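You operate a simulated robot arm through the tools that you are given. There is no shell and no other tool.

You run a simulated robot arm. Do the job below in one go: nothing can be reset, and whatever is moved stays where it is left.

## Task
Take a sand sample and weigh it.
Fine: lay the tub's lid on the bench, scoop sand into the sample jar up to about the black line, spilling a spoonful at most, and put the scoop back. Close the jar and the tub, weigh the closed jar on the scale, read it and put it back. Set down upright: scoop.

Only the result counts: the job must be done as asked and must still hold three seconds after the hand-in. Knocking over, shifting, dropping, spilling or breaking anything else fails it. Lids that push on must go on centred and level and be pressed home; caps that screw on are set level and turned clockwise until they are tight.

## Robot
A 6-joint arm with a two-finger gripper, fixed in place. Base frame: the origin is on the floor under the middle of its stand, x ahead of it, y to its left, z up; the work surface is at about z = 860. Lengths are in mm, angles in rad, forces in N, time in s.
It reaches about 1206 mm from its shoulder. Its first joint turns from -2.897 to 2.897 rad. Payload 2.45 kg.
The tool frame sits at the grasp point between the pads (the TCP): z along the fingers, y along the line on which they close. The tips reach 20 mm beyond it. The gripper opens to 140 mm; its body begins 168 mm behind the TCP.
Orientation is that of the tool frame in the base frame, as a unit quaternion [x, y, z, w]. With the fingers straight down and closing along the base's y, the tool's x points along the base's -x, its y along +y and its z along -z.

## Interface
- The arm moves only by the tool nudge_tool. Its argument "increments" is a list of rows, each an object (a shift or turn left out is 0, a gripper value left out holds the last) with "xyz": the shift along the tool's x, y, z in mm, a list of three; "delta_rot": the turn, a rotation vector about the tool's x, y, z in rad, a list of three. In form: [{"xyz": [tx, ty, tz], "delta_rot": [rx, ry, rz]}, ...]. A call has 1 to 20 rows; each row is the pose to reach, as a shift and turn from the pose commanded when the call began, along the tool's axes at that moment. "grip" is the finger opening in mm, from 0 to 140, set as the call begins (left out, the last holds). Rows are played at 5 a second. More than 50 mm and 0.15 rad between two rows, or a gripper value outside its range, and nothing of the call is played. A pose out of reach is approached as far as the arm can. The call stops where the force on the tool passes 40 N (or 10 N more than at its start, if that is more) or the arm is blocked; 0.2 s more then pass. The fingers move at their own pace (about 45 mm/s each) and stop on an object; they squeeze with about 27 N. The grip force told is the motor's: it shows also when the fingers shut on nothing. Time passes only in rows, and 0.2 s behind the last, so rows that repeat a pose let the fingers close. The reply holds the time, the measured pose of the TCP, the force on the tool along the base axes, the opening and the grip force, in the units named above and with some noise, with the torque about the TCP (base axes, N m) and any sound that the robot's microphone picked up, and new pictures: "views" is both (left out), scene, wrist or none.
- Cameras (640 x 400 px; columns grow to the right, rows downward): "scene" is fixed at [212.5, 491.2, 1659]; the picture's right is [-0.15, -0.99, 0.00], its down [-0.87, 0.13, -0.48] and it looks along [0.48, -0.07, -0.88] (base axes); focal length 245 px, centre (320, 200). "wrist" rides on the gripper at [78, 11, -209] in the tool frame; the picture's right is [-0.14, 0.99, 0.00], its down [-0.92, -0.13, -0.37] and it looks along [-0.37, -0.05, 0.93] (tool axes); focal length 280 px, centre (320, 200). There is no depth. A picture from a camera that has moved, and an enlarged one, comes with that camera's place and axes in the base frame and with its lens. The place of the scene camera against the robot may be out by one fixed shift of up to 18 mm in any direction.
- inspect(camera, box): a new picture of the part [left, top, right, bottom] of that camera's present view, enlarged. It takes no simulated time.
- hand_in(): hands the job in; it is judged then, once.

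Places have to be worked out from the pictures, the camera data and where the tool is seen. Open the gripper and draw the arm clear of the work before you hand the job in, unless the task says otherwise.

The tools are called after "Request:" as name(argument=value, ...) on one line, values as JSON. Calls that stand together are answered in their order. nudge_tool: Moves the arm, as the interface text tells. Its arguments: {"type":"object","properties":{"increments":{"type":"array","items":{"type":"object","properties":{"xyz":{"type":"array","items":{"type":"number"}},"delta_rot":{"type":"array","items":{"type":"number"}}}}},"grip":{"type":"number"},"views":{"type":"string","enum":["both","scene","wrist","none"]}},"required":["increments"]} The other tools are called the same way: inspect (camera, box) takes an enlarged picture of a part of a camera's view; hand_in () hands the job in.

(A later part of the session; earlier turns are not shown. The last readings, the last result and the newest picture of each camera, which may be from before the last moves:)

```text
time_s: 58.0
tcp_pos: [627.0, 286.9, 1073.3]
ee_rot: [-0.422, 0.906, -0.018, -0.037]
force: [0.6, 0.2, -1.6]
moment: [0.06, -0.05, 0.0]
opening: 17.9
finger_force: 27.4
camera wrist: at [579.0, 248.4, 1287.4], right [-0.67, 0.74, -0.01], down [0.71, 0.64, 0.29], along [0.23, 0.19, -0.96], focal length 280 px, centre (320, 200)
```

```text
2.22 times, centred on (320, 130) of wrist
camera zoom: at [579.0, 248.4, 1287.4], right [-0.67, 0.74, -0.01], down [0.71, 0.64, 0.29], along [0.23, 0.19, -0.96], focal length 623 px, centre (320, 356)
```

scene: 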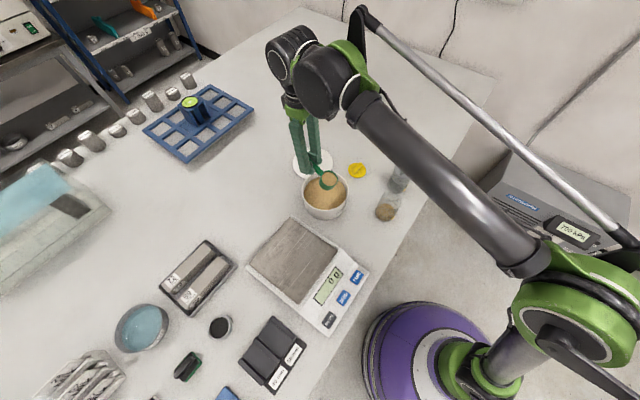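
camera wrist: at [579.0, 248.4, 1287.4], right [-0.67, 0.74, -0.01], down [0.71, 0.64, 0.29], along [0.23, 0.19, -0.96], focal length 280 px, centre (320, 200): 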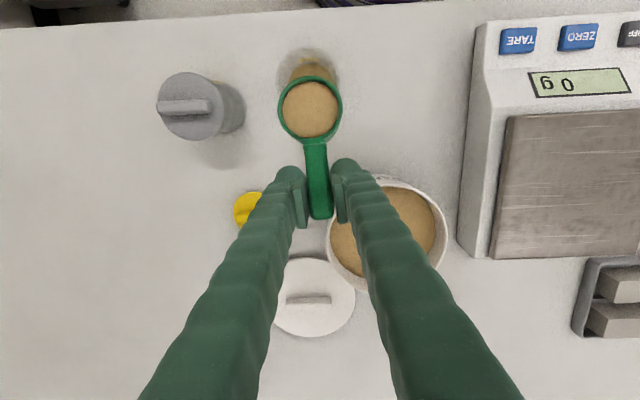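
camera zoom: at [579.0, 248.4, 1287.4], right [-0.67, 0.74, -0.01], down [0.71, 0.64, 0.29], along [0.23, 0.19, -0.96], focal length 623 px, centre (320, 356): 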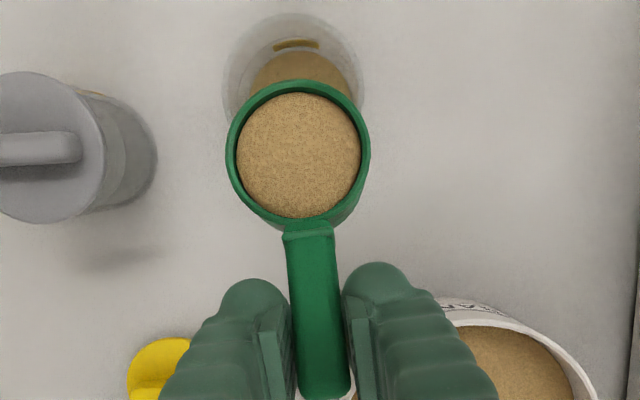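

Same alignment as in the first pour (within ~2 mm). I repeat the pour, first to 55°.

Request:
nudge_tool(increments=[{"xyz": [-1.2, 0, 13.9], "delta_rot": [0, 0, 0]}, {"xyz": [1.9, 0, 17.3], "delta_rot": [0, -0.087, 0]}, {"xyz": [7.9, 0, 15.2], "delta_rot": [0, -0.209, 0]}, {"xyz": [15.5, 0, 10.1], "delta_rot": [0, -0.332, 0]}, {"xyz": [24.1, 0, 6], "delta_rot": [0, -0.454, 0]}, {"xyz": [33.8, 0, 2], "delta_rot": [0, -0.576, 0]}, {"xyz": [44.1, 0, -0.8], "delta_rot": [0, -0.698, 0]}, {"xyz": [44.1, 0, -0.8], "delta_rot": [0, -0.698, 0]}], views="none")

Request:
nudge_tool(increments=[{"xyz": [8.2, 0, -7.3], "delta_rot": [0, -0.122, 0]}, {"xyz": [17.6, 0, -13.8], "delta_rot": [0, -0.244, 0]}, {"xyz": [29.5, 0, -19.1], "delta_rot": [0, -0.367, 0]}, {"xyz": [41.8, 0, -24.2], "delta_rot": [0, -0.489, 0]}, {"xyz": [54.4, 0, -29], "delta_rot": [0, -0.611, 0]}, {"xyz": [67.2, 0, -33.2], "delta_rot": [0, -0.733, 0]}, {"xyz": [78.6, 0, -37.2], "delta_rot": [0, -0.855, 0]}, {"xyz": [90.5, 0, -39.8], "delta_rot": [0, -0.977, 0]}, {"xyz": [102.5, 0, -40.8], "delta_rot": [0, -1.1, 0]}, {"xyz": [102.5, 0, -40.8], "delta_rot": [0, -1.1, 0]}, {"xyz": [102.5, 0, -40.8], "delta_rot": [0, -1.1, 0]}], views="both")

Request:
inspect(camera="scene", box=[350, 160, 430, 232])

```text
time_s: 59.8
tcp_pos: [599.1, 253.2, 1077.7]
ee_rot: [-0.402, 0.864, 0.127, 0.276]
force: [-0.6, 0.5, -0.8]
moment: [0.02, -0.01, -0.02]
opening: 17.8
finger_force: 27.1
```

```text
time_s: 62.2
tcp_pos: [529.5, 172.5, 1051.3]
ee_rot: [-0.277, 0.592, 0.319, 0.686]
force: [-0.2, 0.4, -1.5]
moment: [-0.02, 0.04, -0.03]
opening: 17.7
finger_force: 27.7
camera wrist: at [395.3, 29.9, 944.2], right [-0.77, 0.62, 0.13], down [-0.22, -0.46, 0.86], along [0.6, 0.63, 0.5], focal length 280 px, centre (320, 200)
```

scene: 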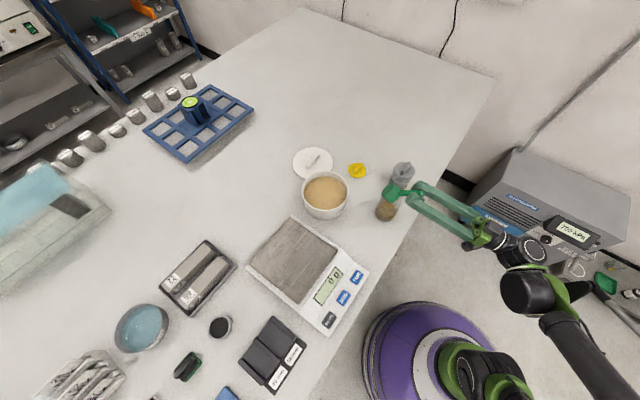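
wrist: 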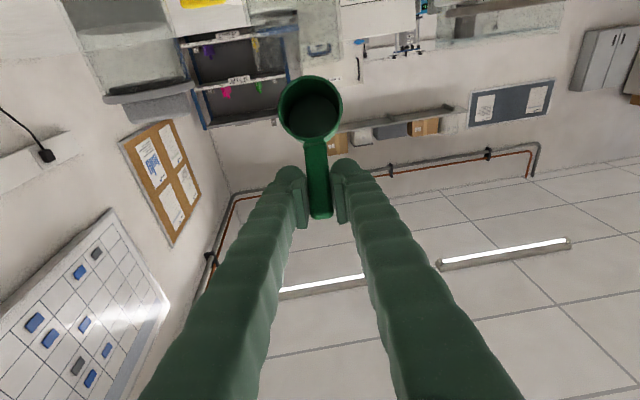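

```text
5.56 times, centred on (390, 196) of scene
camera zoom: at [212.5, 491.2, 1659.0], right [-0.15, -0.99, 0.0], down [-0.87, 0.13, -0.48], along [0.48, -0.07, -0.88], focal length 1363 px, centre (-69, 222)
```

zoom: 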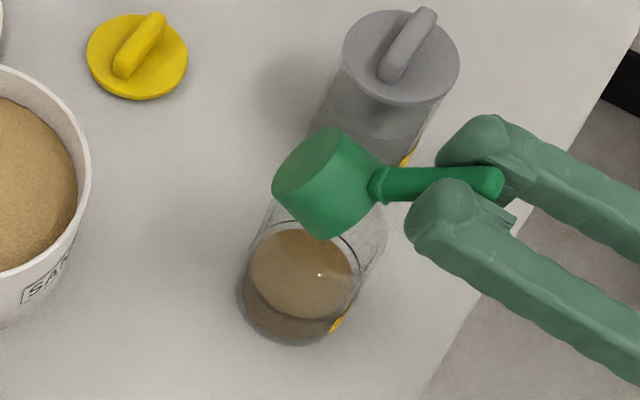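

The second portion is in, clean. I move the scoop back above the tub and inspect the level against the black line.

Request:
nudge_tool(increments=[{"xyz": [-24.8, 0, 3.6]}, {"xyz": [-54.5, 0, 7.9]}, {"xyz": [-48.4, 10.3, 49.5], "delta_rot": [0, 0.12, 0]}, {"xyz": [-42.4, 20.6, 91.2], "delta_rot": [0, 0.24, 0]}, {"xyz": [-36.4, 30.8, 132.9], "delta_rot": [0, 0.36, 0]}, {"xyz": [-30.4, 41.1, 174.2], "delta_rot": [0, 0.48, 0]}, {"xyz": [-19.5, 51.3, 215.2], "delta_rot": [0, 0.6, 0]}, {"xyz": [-8.5, 61.6, 256.1], "delta_rot": [0, 0.72, 0]}, {"xyz": [2.5, 71.9, 297.1], "delta_rot": [0, 0.838, 0]}, {"xyz": [2.5, 71.9, 297.1], "delta_rot": [0, 0.838, 0]}], views="scene")

Request:
inspect(camera="scene", box=[365, 175, 425, 230])

Request:
inspect(camera="scene", box=[370, 190, 404, 224])

```text
time_s: 64.4
tcp_pos: [667.8, 442.5, 1089.7]
ee_rot: [-0.383, 0.821, 0.179, 0.385]
force: [0.0, -1.0, -0.7]
moment: [0.01, 0.03, -0.04]
opening: 17.7
finger_force: 27.1
```

scene: 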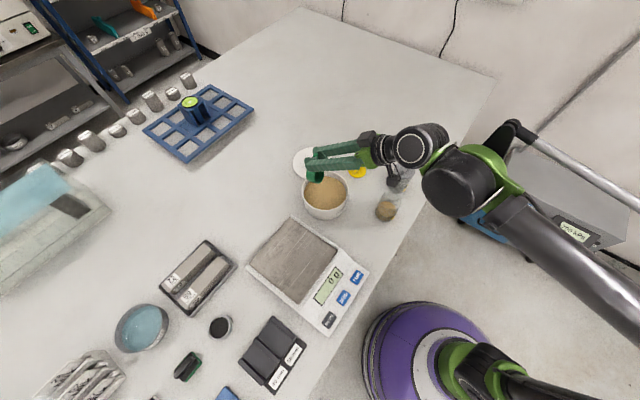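

```text
7.27 times, centred on (395, 202) of scene
camera zoom: at [212.5, 491.2, 1659.0], right [-0.15, -0.99, 0.0], down [-0.87, 0.13, -0.48], along [0.48, -0.07, -0.88], focal length 1784 px, centre (-226, 182)
```

zoom: 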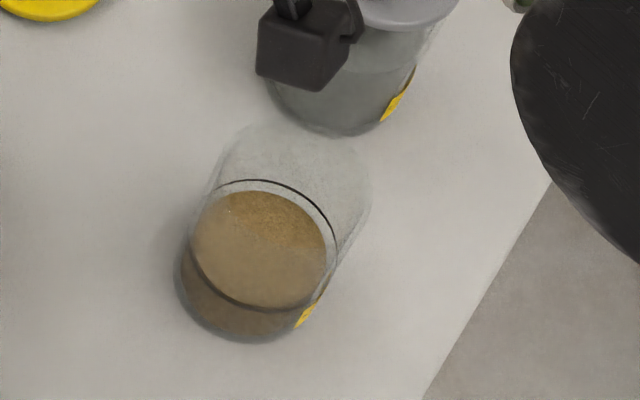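

```text
11.76 times, centred on (387, 207) of scene
camera zoom: at [212.5, 491.2, 1659.0], right [-0.15, -0.99, 0.0], down [-0.87, 0.13, -0.48], along [0.48, -0.07, -0.88], focal length 2886 px, centre (-468, 118)
```

zoom: 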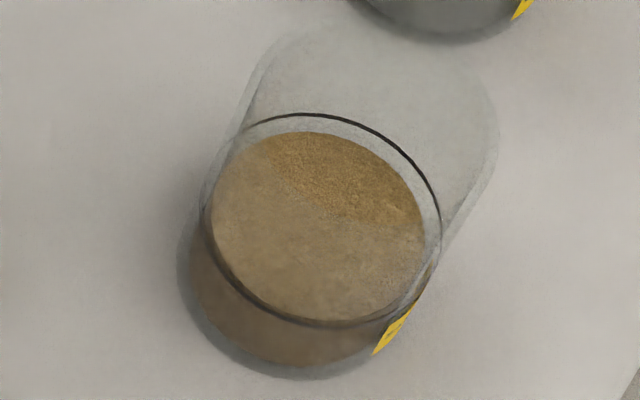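

The level is now about 4–5 mm under the black line, so roughly a third of a scoop is missing. I make a shallower dig (about 14 mm higher than before) to take a small portion.

Request:
nudge_tool(increments=[{"xyz": [13.6, 1, 11.4]}, {"xyz": [28.8, 2, 24.4]}, {"xyz": [41, 3, 34.7]}, {"xyz": [48.7, 3, 41.1]}, {"xyz": [54.2, 3, 43.2]}, {"xyz": [60.4, 3, 47.7], "delta_rot": [0, 0.035, 0]}, {"xyz": [64.2, 3, 55.2], "delta_rot": [0, 0.157, 0]}, {"xyz": [67, 3, 61.6], "delta_rot": [0, 0.297, 0]}, {"xyz": [71.1, 3, 66.9], "delta_rot": [0, 0.436, 0]}, {"xyz": [73.8, 3, 71.1], "delta_rot": [0, 0.576, 0]}, {"xyz": [73.9, 3, 73.5], "delta_rot": [0, 0.698, 0]}, {"xyz": [72.9, 3, 75.1], "delta_rot": [0, 0.82, 0]}, {"xyz": [68.2, 3, 73.8], "delta_rot": [0, 0.908, 0]}, {"xyz": [56.8, 3, 66.2], "delta_rot": [0, 0.96, 0]}, {"xyz": [31.5, 3, 45], "delta_rot": [0, 0.96, 0]}, {"xyz": [7.8, 3, 25.1], "delta_rot": [0, 0.96, 0]}, {"xyz": [7.8, 3, 25.1], "delta_rot": [0, 0.96, 0]}], views="wrist")

Request:
inspect(camera="wrist", box=[260, 50, 380, 170])

Request:
inspect(camera="scene", box=[280, 140, 380, 230])

```text
time_s: 68.0
tcp_pos: [671.4, 455.0, 1070.5]
ee_rot: [-0.422, 0.906, -0.018, -0.036]
force: [-0.3, 0.1, -1.1]
moment: [0.03, 0.0, 0.0]
opening: 18.2
finger_force: 27.5
camera wrist: at [623.3, 416.3, 1284.8], right [-0.67, 0.74, -0.01], down [0.71, 0.64, 0.29], along [0.23, 0.19, -0.96], focal length 280 px, centre (320, 200)
```

wrist: 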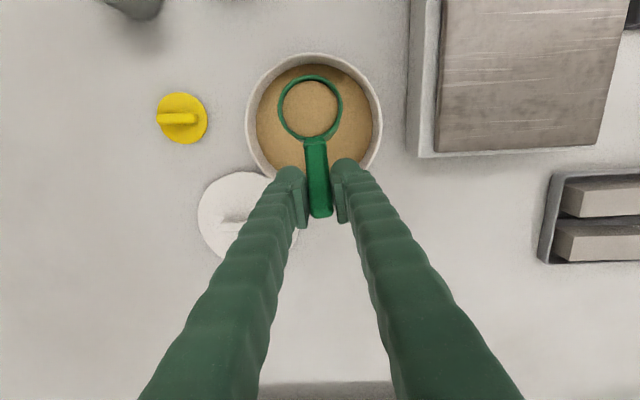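

```text
3.33 times, centred on (320, 110) of wrist
camera zoom: at [623.3, 416.3, 1284.8], right [-0.67, 0.74, -0.01], down [0.71, 0.64, 0.29], along [0.23, 0.19, -0.96], focal length 935 px, centre (320, 500)
```

zoom: 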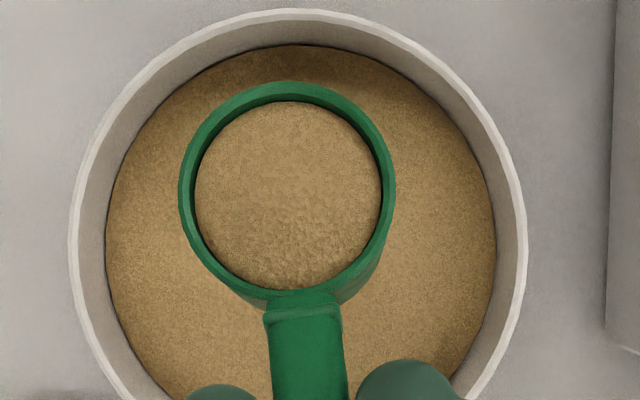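

```text
4.44 times, centred on (330, 185) of scene
camera zoom: at [212.5, 491.2, 1659.0], right [-0.15, -0.99, 0.0], down [-0.87, 0.13, -0.48], along [0.48, -0.07, -0.88], focal length 1090 px, centre (276, 267)
```

zoom: 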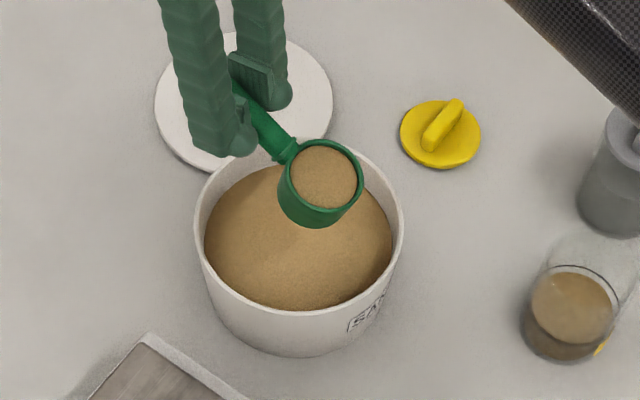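

The bowl filled again almost fully. I only need about a third of it, so I carry it to the pre-pour point and will pour in small tilt steps while watching the level, returning the rest to the tub.

Request:
nudge_tool(increments=[{"xyz": [9.3, -4.5, -0.5]}, {"xyz": [28.2, -13.4, -0.6]}, {"xyz": [53, -25.4, 1.5]}, {"xyz": [77.8, -37.3, 3.6]}, {"xyz": [102.6, -49.2, 5.7]}, {"xyz": [127.4, -61.2, 7.8]}, {"xyz": [146, -70.1, 9.4]}, {"xyz": [155.3, -74.6, 10.2]}, {"xyz": [155.3, -74.6, 10.2]}], views="wrist")

Request:
inspect(camera="wrist", box=[230, 40, 410, 220])

Request:
inspect(camera="scene", box=[340, 150, 440, 240])

```text
time_s: 70.0
tcp_pos: [628.0, 288.2, 1071.8]
ee_rot: [-0.422, 0.906, -0.018, -0.037]
force: [-0.1, 1.0, -1.1]
moment: [0.04, -0.06, 0.0]
opening: 18.0
finger_force: 27.0
camera wrist: at [580.6, 248.8, 1286.2], right [-0.67, 0.74, -0.01], down [0.71, 0.64, 0.29], along [0.23, 0.19, -0.96], focal length 280 px, centre (320, 200)
```

wrist: 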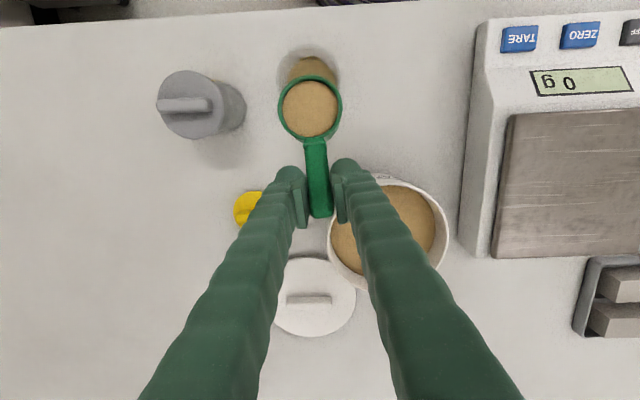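

```text
2.22 times, centred on (320, 130) of wrist
camera zoom: at [580.6, 248.8, 1286.2], right [-0.67, 0.74, -0.01], down [0.71, 0.64, 0.29], along [0.23, 0.19, -0.96], focal length 623 px, centre (320, 356)
```

zoom: 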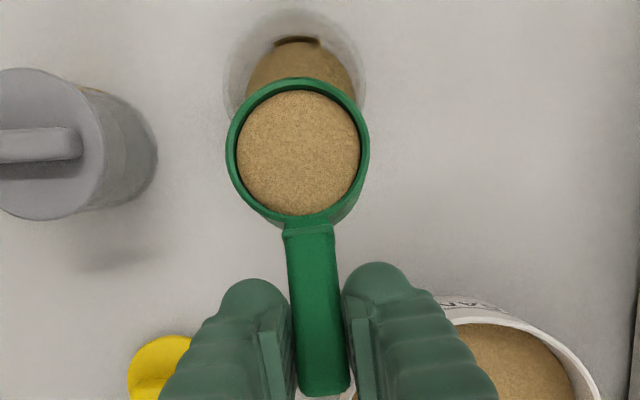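

```text
4.44 times, centred on (390, 195) of scene
camera zoom: at [212.5, 491.2, 1659.0], right [-0.15, -0.99, 0.0], down [-0.87, 0.13, -0.48], along [0.48, -0.07, -0.88], focal length 1090 px, centre (9, 222)
```

zoom: 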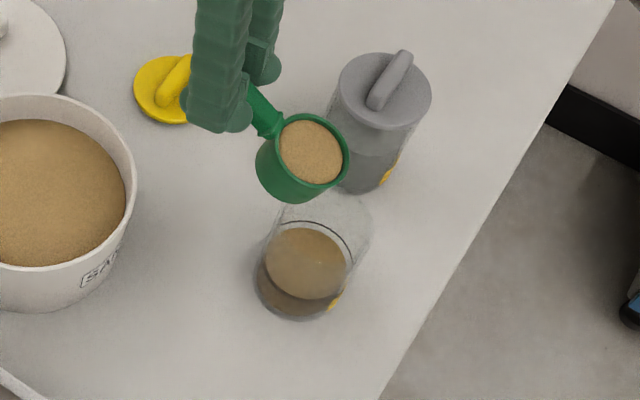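

Alignment is unchanged. I tilt to 34° first and look at what has flowed.

Request:
nudge_tool(increments=[{"xyz": [-1.2, 0, 12.5], "delta_rot": [0, 0, 0]}, {"xyz": [1.9, 0, 15.8], "delta_rot": [0, -0.087, 0]}, {"xyz": [7.9, 0, 13.7], "delta_rot": [0, -0.209, 0]}, {"xyz": [15.5, 0, 8.6], "delta_rot": [0, -0.332, 0]}, {"xyz": [15.5, 0, 8.6], "delta_rot": [0, -0.332, 0]}, {"xyz": [15.5, 0, 8.6], "delta_rot": [0, -0.332, 0]}], views="wrist")

Request:
inspect(camera="scene", box=[365, 170, 410, 224])

Request:
inspect(camera="wrist", box=[250, 0, 370, 160])

```text
time_s: 71.4
tcp_pos: [617.8, 275.6, 1066.2]
ee_rot: [-0.418, 0.9, 0.052, 0.114]
force: [0.4, -0.3, -1.9]
moment: [0.06, 0.0, 0.01]
opening: 17.8
finger_force: 27.3
camera wrist: at [526.6, 185.9, 1248.8], right [-0.67, 0.74, 0.03], down [0.61, 0.53, 0.59], along [0.42, 0.41, -0.81], focal length 280 px, centre (320, 200)
```

wrist: 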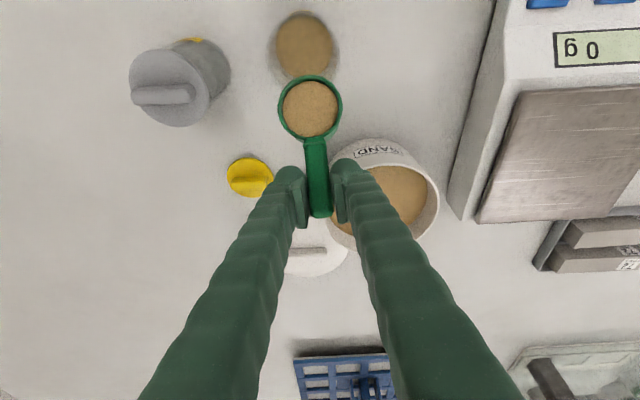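

```text
7.41 times, centred on (388, 197) of scene
camera zoom: at [212.5, 491.2, 1659.0], right [-0.15, -0.99, 0.0], down [-0.87, 0.13, -0.48], along [0.48, -0.07, -0.88], focal length 1817 px, centre (-180, 222)
```

zoom: 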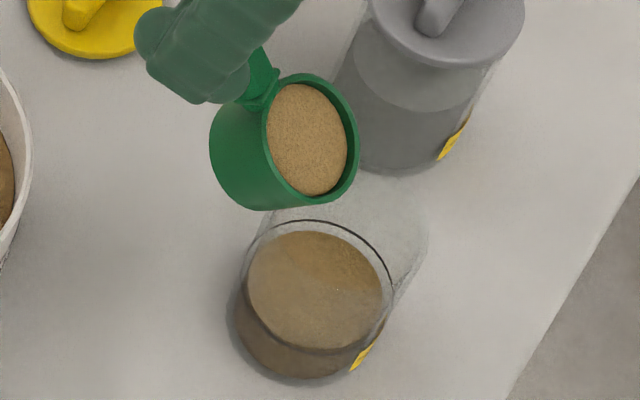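

```text
2.50 times, centred on (310, 80) of wrist
camera zoom: at [526.6, 185.9, 1248.8], right [-0.67, 0.74, 0.03], down [0.61, 0.53, 0.59], along [0.42, 0.41, -0.81], focal length 701 px, centre (345, 500)
```

zoom: 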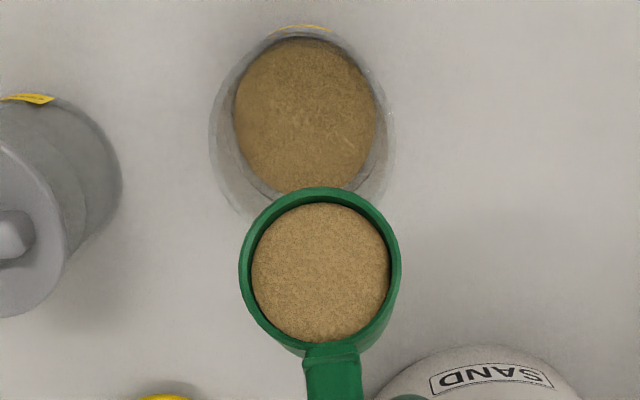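

Nothing has flowed at 34°. I tilt further to 45° and hold.

Request:
nudge_tool(increments=[{"xyz": [6.8, 0, -6.7], "delta_rot": [0, -0.122, 0]}, {"xyz": [11.2, 0, -10.5], "delta_rot": [0, -0.192, 0]}, {"xyz": [11.2, 0, -10.5], "delta_rot": [0, -0.192, 0]}, {"xyz": [11.2, 0, -10.5], "delta_rot": [0, -0.192, 0]}], views="wrist")

Request:
inspect(camera="scene", box=[365, 170, 410, 224])

Request:
inspect(camera="wrist", box=[250, 0, 370, 160])

```text
time_s: 72.4
tcp_pos: [608.9, 265.0, 1072.6]
ee_rot: [-0.411, 0.885, 0.091, 0.2]
force: [0.1, -0.6, -1.1]
moment: [0.05, -0.01, 0.0]
opening: 17.8
finger_force: 26.9
camera wrist: at [497.1, 150.2, 1228.3], right [-0.68, 0.73, 0.06], down [0.53, 0.43, 0.73], along [0.51, 0.52, -0.68], focal length 280 px, centre (320, 200)
```

wrist: 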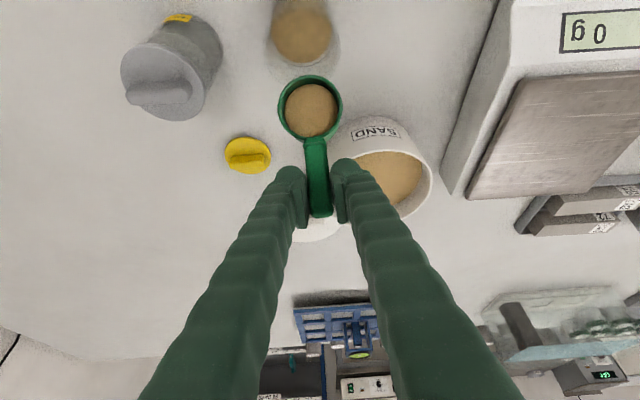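

```text
7.41 times, centred on (388, 197) of scene
camera zoom: at [212.5, 491.2, 1659.0], right [-0.15, -0.99, 0.0], down [-0.87, 0.13, -0.48], along [0.48, -0.07, -0.88], focal length 1817 px, centre (-180, 222)
```

zoom: 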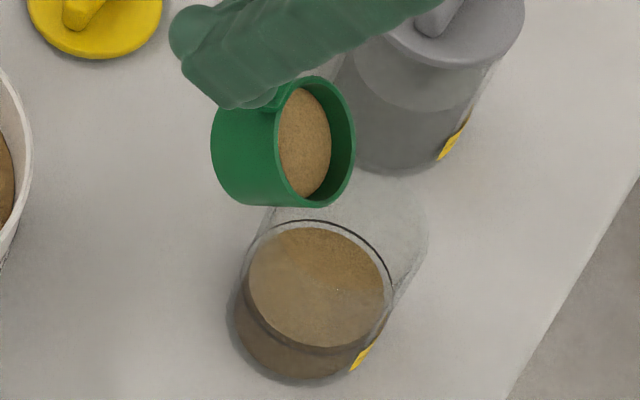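

```text
2.50 times, centred on (310, 80) of wrist
camera zoom: at [497.1, 150.2, 1228.3], right [-0.68, 0.73, 0.06], down [0.53, 0.43, 0.73], along [0.51, 0.52, -0.68], focal length 701 px, centre (345, 500)
```

zoom: 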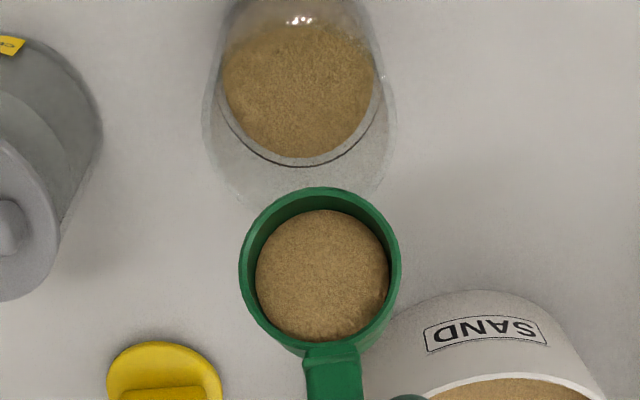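

The level rose to about 2 mm under the line. I add 3° more tilt for a last bit.

Request:
nudge_tool(increments=[{"xyz": [3, 0, -3.3], "delta_rot": [0, -0.0524, 0]}, {"xyz": [3, 0, -3.3], "delta_rot": [0, -0.0524, 0]}, {"xyz": [3, 0, -3.3], "delta_rot": [0, -0.0524, 0]}], views="none")

Request:
inspect(camera="scene", box=[365, 170, 410, 224])

Request:
inspect(camera="wrist", box=[250, 0, 370, 160])

```text
time_s: 73.2
tcp_pos: [606.0, 262.6, 1073.7]
ee_rot: [-0.41, 0.879, 0.103, 0.222]
force: [0.5, 0.0, -1.2]
moment: [0.02, -0.03, -0.03]
opening: 17.7
finger_force: 27.0
```

```text
7.41 times, centred on (388, 197) of scene
camera zoom: at [212.5, 491.2, 1659.0], right [-0.15, -0.99, 0.0], down [-0.87, 0.13, -0.48], along [0.48, -0.07, -0.88], focal length 1817 px, centre (-180, 222)
```

zoom: 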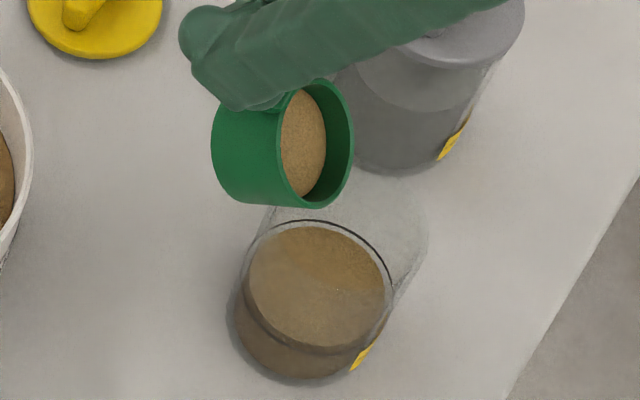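

```text
2.50 times, centred on (310, 80) of wrist
camera zoom: at [489.5, 141.3, 1221.4], right [-0.68, 0.73, 0.06], down [0.51, 0.41, 0.76], along [0.53, 0.55, -0.65], focal length 701 px, centre (345, 500)
```

zoom: 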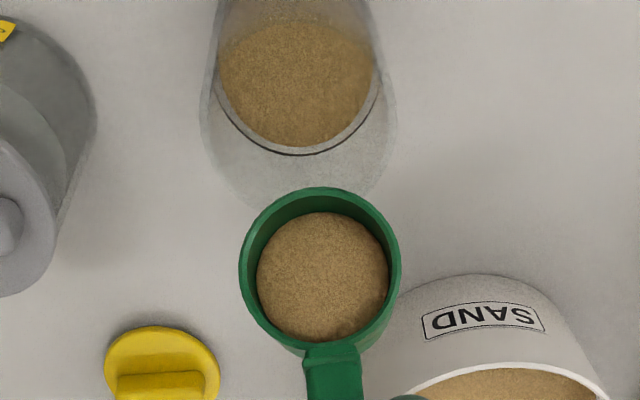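

The sand now stands at the black line within about 1 mm. I pitch back to 15°, keeping the lip over the jar, then return the remainder to the tub.

Request:
nudge_tool(increments=[{"xyz": [-9.1, 0, 2.6], "delta_rot": [0, 0.122, 0]}, {"xyz": [-15, 0, 9], "delta_rot": [0, 0.244, 0]}, {"xyz": [-20.4, 0, 14], "delta_rot": [0, 0.366, 0]}, {"xyz": [-25.2, 0, 17.2], "delta_rot": [0, 0.489, 0]}, {"xyz": [-29.7, 0, 16], "delta_rot": [0, 0.576, 0]}, {"xyz": [-29.7, 0, 16], "delta_rot": [0, 0.576, 0]}], views="both")

Request:
inspect(camera="scene", box=[340, 150, 440, 240])

Request:
inspect(camera="scene", box=[370, 190, 404, 224])

```text
time_s: 74.6
tcp_pos: [627.4, 289.2, 1074.8]
ee_rot: [-0.422, 0.906, -0.019, -0.037]
force: [0.0, 0.6, -0.7]
moment: [0.07, -0.04, -0.01]
opening: 17.8
finger_force: 26.8
camera wrist: at [580.5, 249.7, 1289.5], right [-0.67, 0.74, -0.01], down [0.71, 0.64, 0.29], along [0.23, 0.18, -0.96], focal length 280 px, centre (320, 200)
```

scene: 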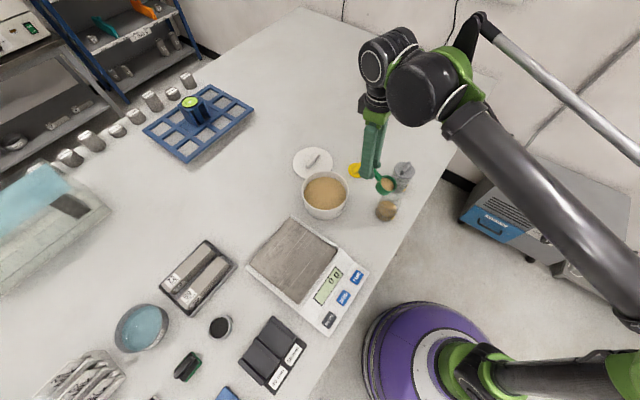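
wrist: 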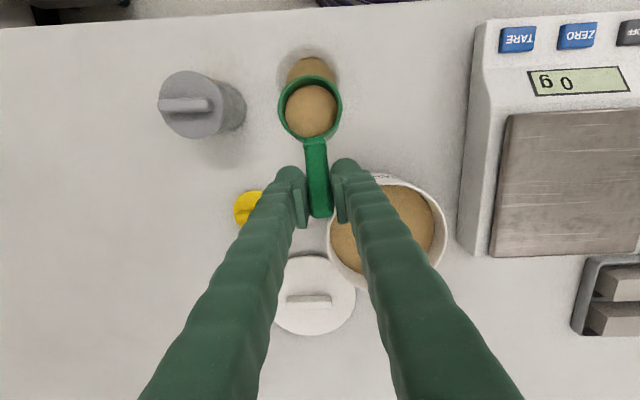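

```text
4.44 times, centred on (390, 195) of scene
camera zoom: at [212.5, 491.2, 1659.0], right [-0.15, -0.99, 0.0], down [-0.87, 0.13, -0.48], along [0.48, -0.07, -0.88], focal length 1090 px, centre (9, 222)
```

zoom: 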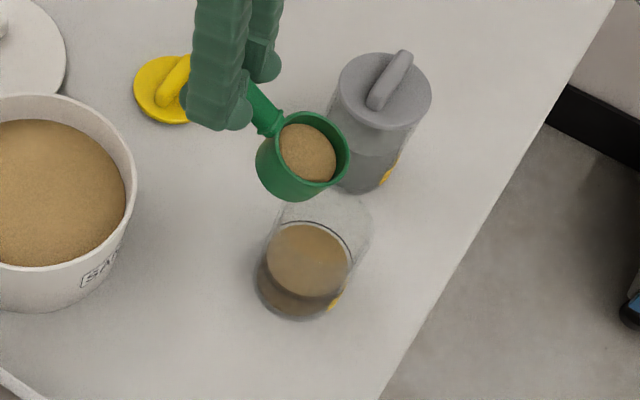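

```text
11.76 times, centred on (387, 207) of scene
camera zoom: at [212.5, 491.2, 1659.0], right [-0.15, -0.99, 0.0], down [-0.87, 0.13, -0.48], along [0.48, -0.07, -0.88], focal length 2886 px, centre (-468, 118)
```

zoom: 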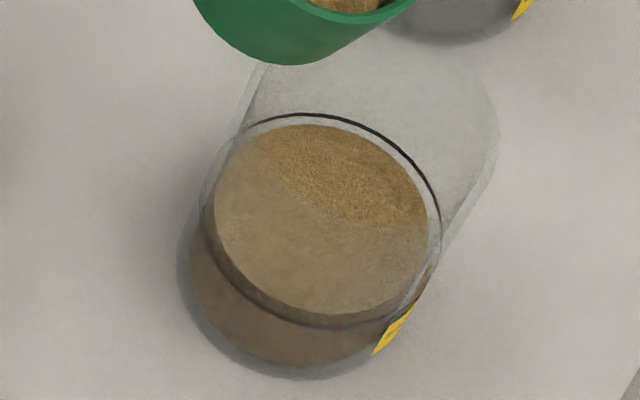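

The sand surface sits right at the line. I carry the leftover (about half a scoop) back over the tub.

Request:
nudge_tool(increments=[{"xyz": [-16.8, 5.8, -1.4]}, {"xyz": [-50.3, 17.3, -4.3]}, {"xyz": [-88.1, 30.2, -7.5]}, {"xyz": [-125.8, 43.1, -10.7]}, {"xyz": [-163.9, 56.1, -9]}, {"xyz": [-193.7, 66.1, -6.5]}, {"xyz": [-210.8, 71.9, -3.9]}, {"xyz": [-210.8, 71.9, -3.9]}], views="both")

```text
time_s: 76.4
tcp_pos: [709.7, 496.3, 1060.7]
ee_rot: [-0.422, 0.906, -0.018, -0.036]
force: [0.1, 0.2, -1.2]
moment: [0.09, -0.06, 0.03]
opening: 17.6
finger_force: 27.0
camera wrist: at [660.7, 457.1, 1276.2], right [-0.67, 0.74, -0.01], down [0.71, 0.64, 0.29], along [0.23, 0.19, -0.96], focal length 280 px, centre (320, 200)
```

scene: 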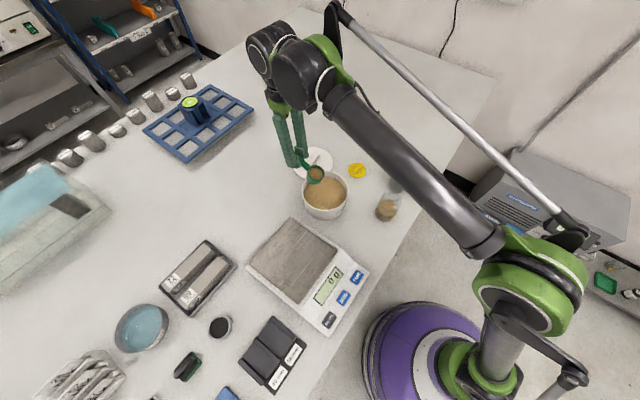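
wrist: 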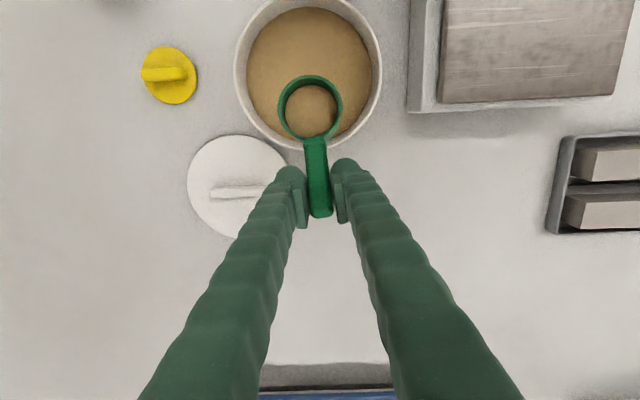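

I dump the leftover into the tub, pivoting the lip over the tub's middle.

Request:
nudge_tool(increments=[{"xyz": [6.1, 0, -3.9], "delta_rot": [0, -0.14, 0]}, {"xyz": [13.7, 0, -7], "delta_rot": [0, -0.279, 0]}, {"xyz": [23, 0, -9.7], "delta_rot": [0, -0.419, 0]}, {"xyz": [33.5, 0, -11.9], "delta_rot": [0, -0.559, 0]}, {"xyz": [47, 0, -11.4], "delta_rot": [0, -0.698, 0]}, {"xyz": [61.6, 0, -11.1], "delta_rot": [0, -0.838, 0]}, {"xyz": [76.5, 0, -9], "delta_rot": [0, -0.977, 0]}, {"xyz": [91.9, 0, -5], "delta_rot": [0, -1.117, 0]}, {"xyz": [107.2, 0, 0.9], "delta_rot": [0, -1.257, 0]}, {"xyz": [120.6, 0, 5.7], "delta_rot": [0, -1.396, 0]}, {"xyz": [133.4, 0, 12.2], "delta_rot": [0, -1.536, 0]}, {"xyz": [145.7, 0, 19.6], "delta_rot": [0, -1.676, 0]}, {"xyz": [155.5, 0, 26.5], "delta_rot": [0, -1.798, 0]}, {"xyz": [155.5, 0, 26.5], "delta_rot": [0, -1.798, 0]}, {"xyz": [155.5, 0, 26.5], "delta_rot": [0, -1.798, 0]}], views="both")

Request:
inspect(camera="scene", box=[270, 130, 430, 240])

```text
time_s: 79.6
tcp_pos: [607.7, 377.7, 1046.5]
ee_rot: [-0.276, 0.592, 0.318, 0.687]
force: [-0.6, -0.8, -0.6]
moment: [-0.03, -0.02, -0.02]
opening: 17.7
finger_force: 27.2
camera wrist: at [473.4, 233.9, 939.3], right [-0.77, 0.62, 0.13], down [-0.23, -0.46, 0.86], along [0.6, 0.63, 0.5], focal length 280 px, centre (320, 200)
```

scene: 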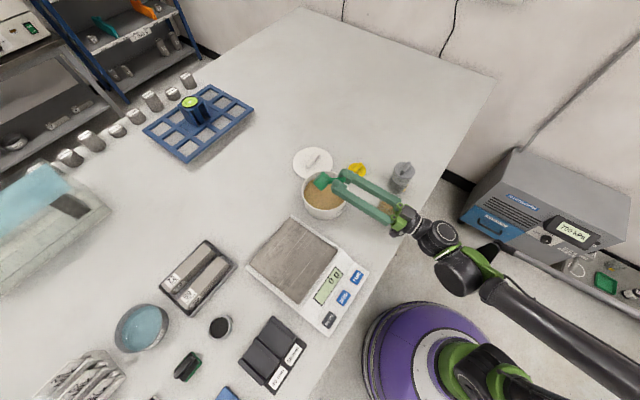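
wrist: 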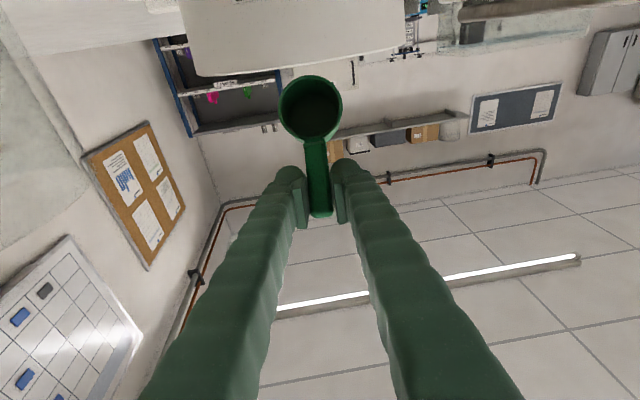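

```text
3.64 times, centred on (350, 185) of scene
camera zoom: at [212.5, 491.2, 1659.0], right [-0.15, -0.99, 0.0], down [-0.87, 0.13, -0.48], along [0.48, -0.07, -0.88], focal length 892 px, centre (211, 254)
```

zoom: 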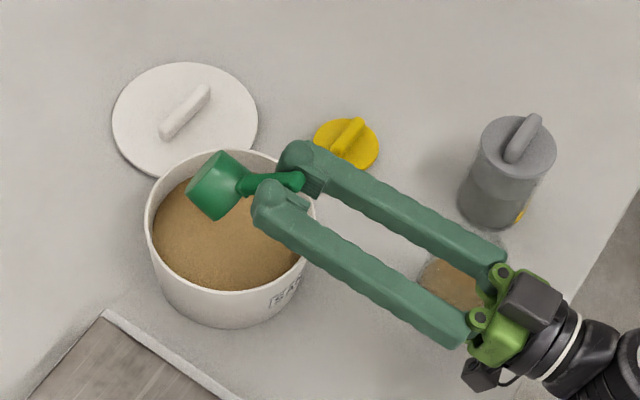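

The scoop is empty again and nothing spilled. I rise straight up first (the gripper is above the jar), then pitch the scoop back.

Request:
nudge_tool(increments=[{"xyz": [-39.6, 0, 5.7]}, {"xyz": [-79.2, 0, 11.4]}, {"xyz": [-79.2, 0, 11.4], "delta_rot": [0, 0.1425, 0]}, {"xyz": [-79.2, 0, 11.4], "delta_rot": [0, 0.285, 0]}, {"xyz": [-79.2, 0, 11.4], "delta_rot": [0, 0.4275, 0]}, {"xyz": [-79.2, 0, 11.4], "delta_rot": [0, 0.57, 0]}, {"xyz": [-79.2, 0, 11.4], "delta_rot": [0, 0.7125, 0]}, {"xyz": [-79.2, 0, 11.4], "delta_rot": [0, 0.855, 0]}, {"xyz": [-79.2, 0, 11.4], "delta_rot": [0, 0.9975, 0]}, {"xyz": [-79.2, 0, 11.4], "delta_rot": [0, 1.14, 0]}, {"xyz": [-79.2, 0, 11.4], "delta_rot": [0, 1.2825, 0]}, {"xyz": [-79.2, 0, 11.4], "delta_rot": [0, 1.425, 0]}, {"xyz": [-79.2, 0, 11.4], "delta_rot": [0, 1.5675, 0]}, {"xyz": [-79.2, 0, 11.4], "delta_rot": [0, 1.71, 0]}, {"xyz": [-79.2, 0, 11.4], "delta_rot": [0, 1.71, 0]}], views="both")

```text
time_s: 82.8
tcp_pos: [607.3, 376.1, 1126.1]
ee_rot: [-0.421, 0.907, 0.0, 0.003]
force: [0.0, 0.1, -0.7]
moment: [0.02, -0.06, -0.02]
opening: 17.4
finger_force: 27.2
camera wrist: at [547.8, 322.8, 1335.8], right [-0.67, 0.74, 0.0], down [0.69, 0.62, 0.37], along [0.28, 0.25, -0.93], focal length 280 px, centre (320, 200)
```

scene: 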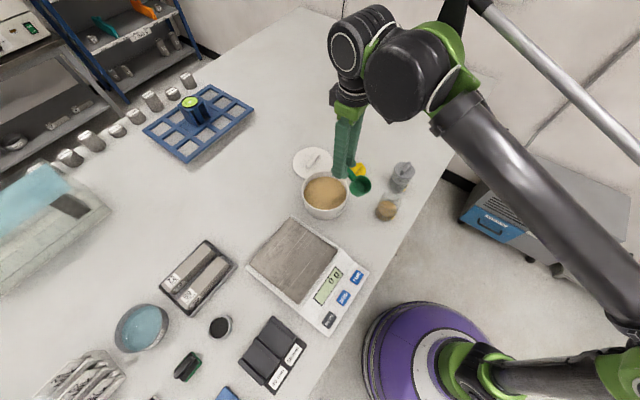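
wrist: 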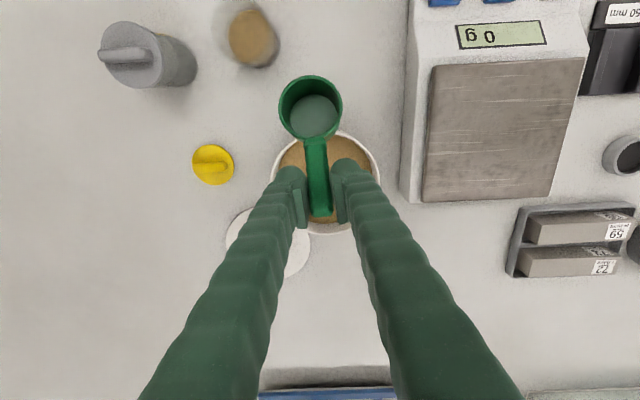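

Now I yaw back to the original handle direction (14.5°) with the tool vertical and move over the scoop's original place.

Request:
nudge_tool(increments=[{"xyz": [19.5, 6.4, 10], "delta_rot": [0, 0, 0.1232]}, {"xyz": [39.1, 12.7, 25], "delta_rot": [0, 0, 0.2464]}, {"xyz": [58.6, 19.1, 45], "delta_rot": [0, 0, 0.3696]}, {"xyz": [78.2, 25.4, 65], "delta_rot": [0, 0, 0.4928]}, {"xyz": [97.7, 31.8, 86], "delta_rot": [0, 0, 0.616]}, {"xyz": [97.7, 31.8, 86], "delta_rot": [0, 0, 0.616]}], views="wrist")

```text
time_s: 84.2
tcp_pos: [520.7, 321.7, 1038.9]
ee_rot: [-0.127, 0.992, 0.002, 0.003]
force: [-0.5, -0.6, -0.1]
moment: [-0.03, -0.05, 0.01]
opening: 17.6
finger_force: 27.1
camera wrist: at [440.5, 312.1, 1247.9], right [-0.12, 0.99, 0.0], down [0.92, 0.11, 0.37], along [0.37, 0.05, -0.93], focal length 280 px, centre (320, 200)
```

wrist: 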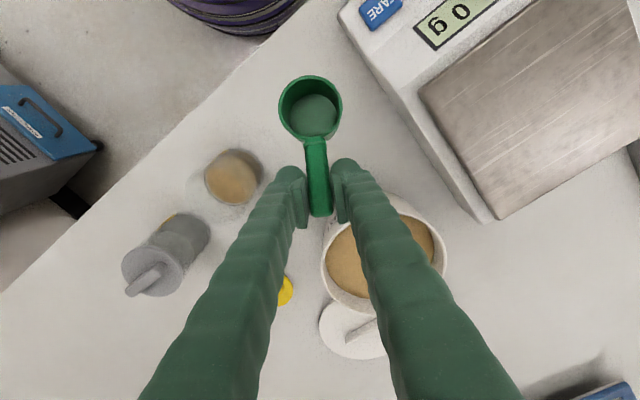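

I lean the tool back to the grasp orientation (scoop level) about 100 mm above its place.

Request:
nudge_tool(increments=[{"xyz": [5, 0.3, 9.6], "delta_rot": [0.001, 0.118, 0.001]}, {"xyz": [10, 0.7, 19.3], "delta_rot": [0.001, 0.236, 0.002]}, {"xyz": [14.8, 1, 28.9], "delta_rot": [0.002, 0.355, 0.003]}, {"xyz": [14.8, 1, 28.9], "delta_rot": [0.002, 0.355, 0.003]}], views="both")

Request:
inspect(camera="wrist", box=[160, 50, 420, 250])

Request:
inspect(camera="scene", box=[330, 180, 430, 270])

```text
time_s: 85.2
tcp_pos: [505.1, 319.6, 1010.8]
ee_rot: [-0.123, 0.977, -0.022, -0.172]
force: [-0.8, -0.7, -0.8]
moment: [0.01, -0.03, -0.05]
opening: 17.8
finger_force: 27.5
camera wrist: at [501.8, 329.2, 1233.3], right [-0.12, 0.99, -0.05], down [0.99, 0.12, 0.03], along [0.04, -0.04, -1.0], focal length 280 px, centre (320, 200)
```

scene: 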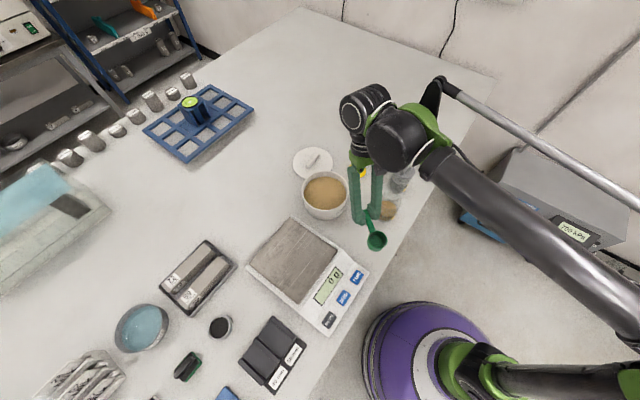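
wrist: 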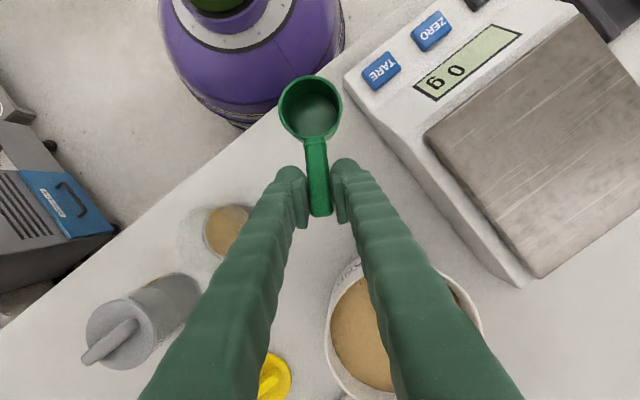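

```text
2.00 times, centred on (290, 150) of wrist
camera zoom: at [501.8, 329.2, 1233.3], right [-0.12, 0.99, -0.05], down [0.99, 0.12, 0.03], along [0.04, -0.04, -1.0], focal length 561 px, centre (380, 300)
```

zoom: 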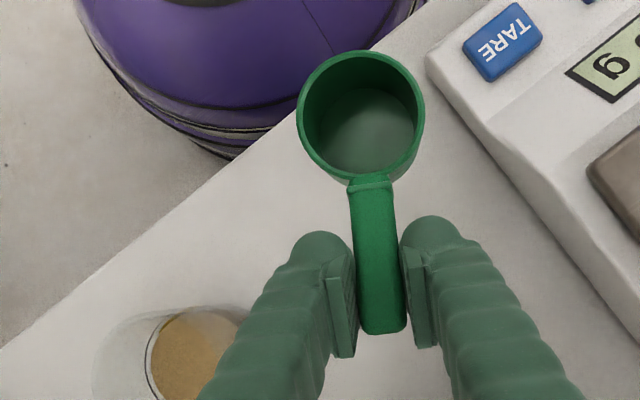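

```text
4.44 times, centred on (380, 225) of scene
camera zoom: at [212.5, 491.2, 1659.0], right [-0.15, -0.99, 0.0], down [-0.87, 0.13, -0.48], along [0.48, -0.07, -0.88], focal length 1090 px, centre (53, 89)
```

zoom: 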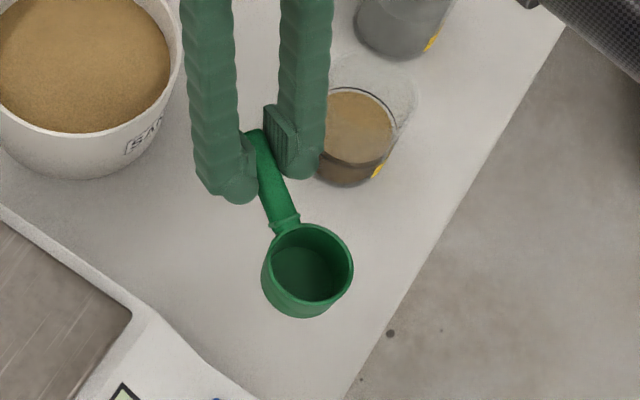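

Compared with the first picture the scoop has slid ~4 mm outward and pitched down ~5° in the grip from digging. I correct the position by 3 mm and lower to just above the bench; the bench contact will then square it up.

Request:
nudge_tool(increments=[{"xyz": [-11, 0, 27.5]}, {"xyz": [-22, 0, 55]}, {"xyz": [-29, 0, 72]}, {"xyz": [-33.1, 0, 82.5]}, {"xyz": [-33.1, 0, 82.5]}], views="both")

Request:
inspect(camera="scene", box=[330, 190, 410, 270])

```text
time_s: 86.4
tcp_pos: [509.8, 320.0, 921.1]
ee_rot: [-0.124, 0.977, -0.023, -0.173]
force: [0.6, -1.3, -0.8]
moment: [0.04, -0.01, -0.02]
opening: 17.6
finger_force: 27.1
camera wrist: at [504.1, 329.8, 1144.7], right [-0.12, 0.99, -0.05], down [0.99, 0.12, 0.03], along [0.04, -0.04, -1.0], focal length 280 px, centre (320, 200)
```

scene: 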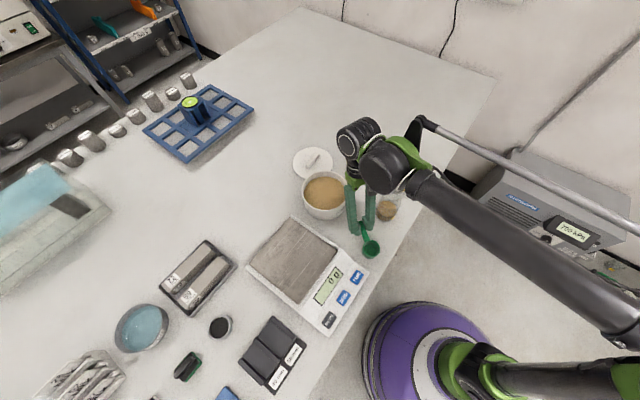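
wrist: 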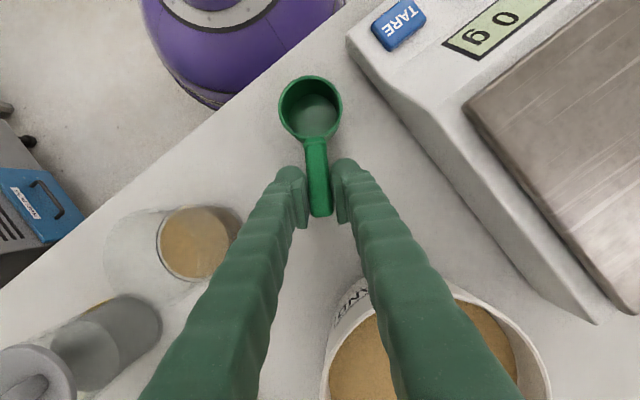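

```text
5.00 times, centred on (370, 230) of scene
camera zoom: at [212.5, 491.2, 1659.0], right [-0.15, -0.99, 0.0], down [-0.87, 0.13, -0.48], along [0.48, -0.07, -0.88], focal length 1226 px, centre (70, 50)
```

zoom: 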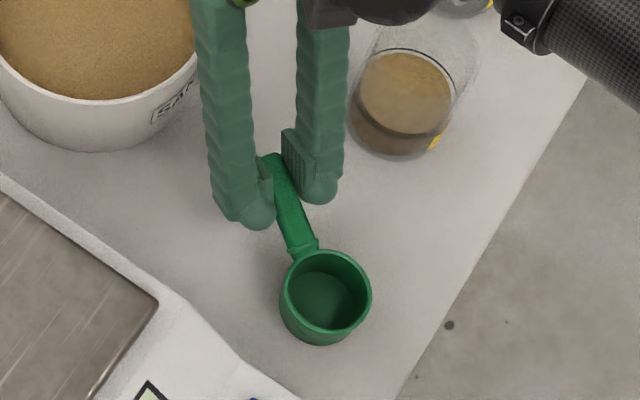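

No contact yet. I lower in 2 mm steps, reading the force.

Request:
nudge_tool(increments=[{"xyz": [-0.7, 0, 1.9]}, {"xyz": [-1.4, 0, 3.8]}, {"xyz": [-2.05, 0, 5.6]}, {"xyz": [-2.05, 0, 5.6]}], views="none")

Request:
nudge_tool(increments=[{"xyz": [-0.7, 0, 1.9]}, {"xyz": [-1.4, 0, 3.8]}, {"xyz": [-1.4, 0, 3.8]}], views="wrist")

```text
time_s: 87.4
tcp_pos: [510.0, 321.2, 916.3]
ee_rot: [-0.123, 0.977, -0.023, -0.173]
force: [0.1, 0.4, -1.3]
moment: [0.03, -0.06, -0.01]
opening: 17.7
finger_force: 26.9
```

```text
time_s: 88.2
tcp_pos: [508.5, 320.7, 913.0]
ee_rot: [-0.123, 0.977, -0.021, -0.174]
force: [7.5, 2.4, 21.4]
moment: [-0.2, 0.71, -0.02]
opening: 17.6
finger_force: 26.7
camera wrist: at [504.6, 329.9, 1135.9], right [-0.12, 0.99, -0.05], down [0.99, 0.12, 0.03], along [0.04, -0.04, -1.0], focal length 280 px, centre (320, 200)
```

wrist: 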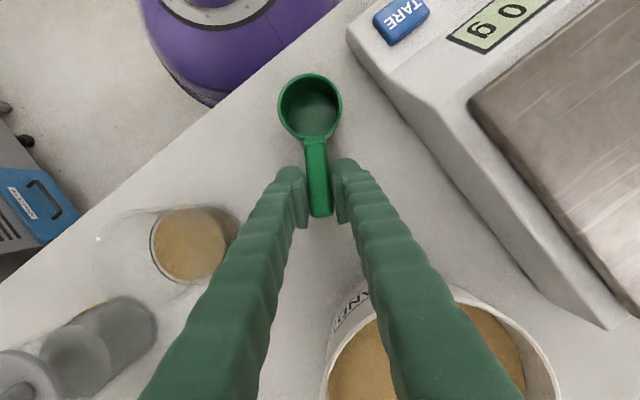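

Contact at z ≈ 914 with 21 N, so the remaining tilt is only ~3° (about 3 mm on one side). I relieve the push slightly, then open the fingers to let the scoop settle flat.

Request:
nudge_tool(increments=[{"xyz": [0.4, 0, -1.1]}, {"xyz": [0.4, 0, -1.1]}], views="none")

Request:
nudge_tool(increments=[{"xyz": [0, 0, 0]}, {"xyz": [0, 0, 0]}, {"xyz": [0, 0, 0]}, {"xyz": [0, 0, 0]}], grip=60, views="both")

Request:
inspect(camera="scene", box=[330, 190, 410, 270])

```text
time_s: 88.8
tcp_pos: [508.0, 320.4, 913.4]
ee_rot: [-0.125, 0.977, -0.023, -0.171]
force: [-0.8, -0.9, -0.7]
moment: [0.02, -0.07, 0.01]
opening: 17.6
finger_force: 27.5
```

```text
time_s: 89.8
tcp_pos: [509.2, 321.1, 914.2]
ee_rot: [-0.124, 0.977, -0.022, -0.172]
force: [-0.3, 0.3, -0.4]
moment: [0.01, 0.05, 0.01]
opening: 60.0
finger_force: 0.0
camera wrist: at [504.3, 329.8, 1137.0], right [-0.12, 0.99, -0.05], down [0.99, 0.12, 0.03], along [0.04, -0.04, -1.0], focal length 280 px, centre (320, 200)
```

scene: 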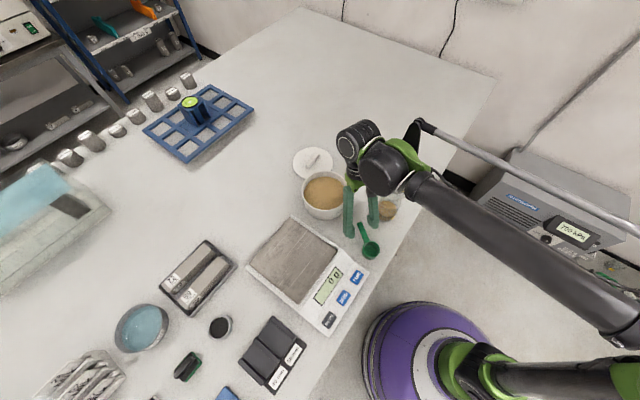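
wrist: 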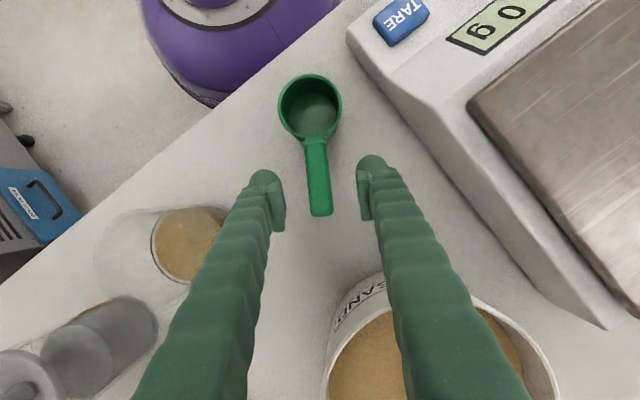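

```text
5.00 times, centred on (370, 230) of scene
camera zoom: at [212.5, 491.2, 1659.0], right [-0.15, -0.99, 0.0], down [-0.87, 0.13, -0.48], along [0.48, -0.07, -0.88], focal length 1226 px, centre (70, 50)
```

zoom: 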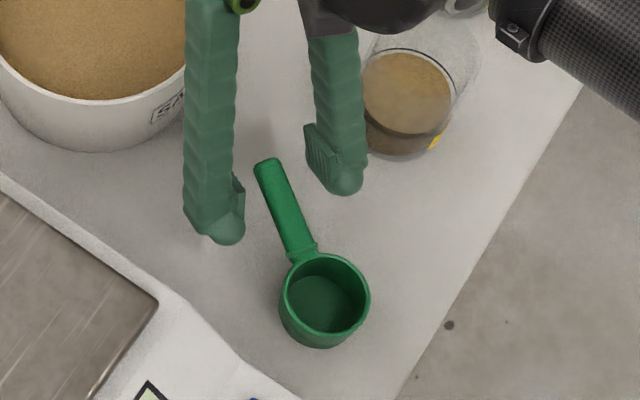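

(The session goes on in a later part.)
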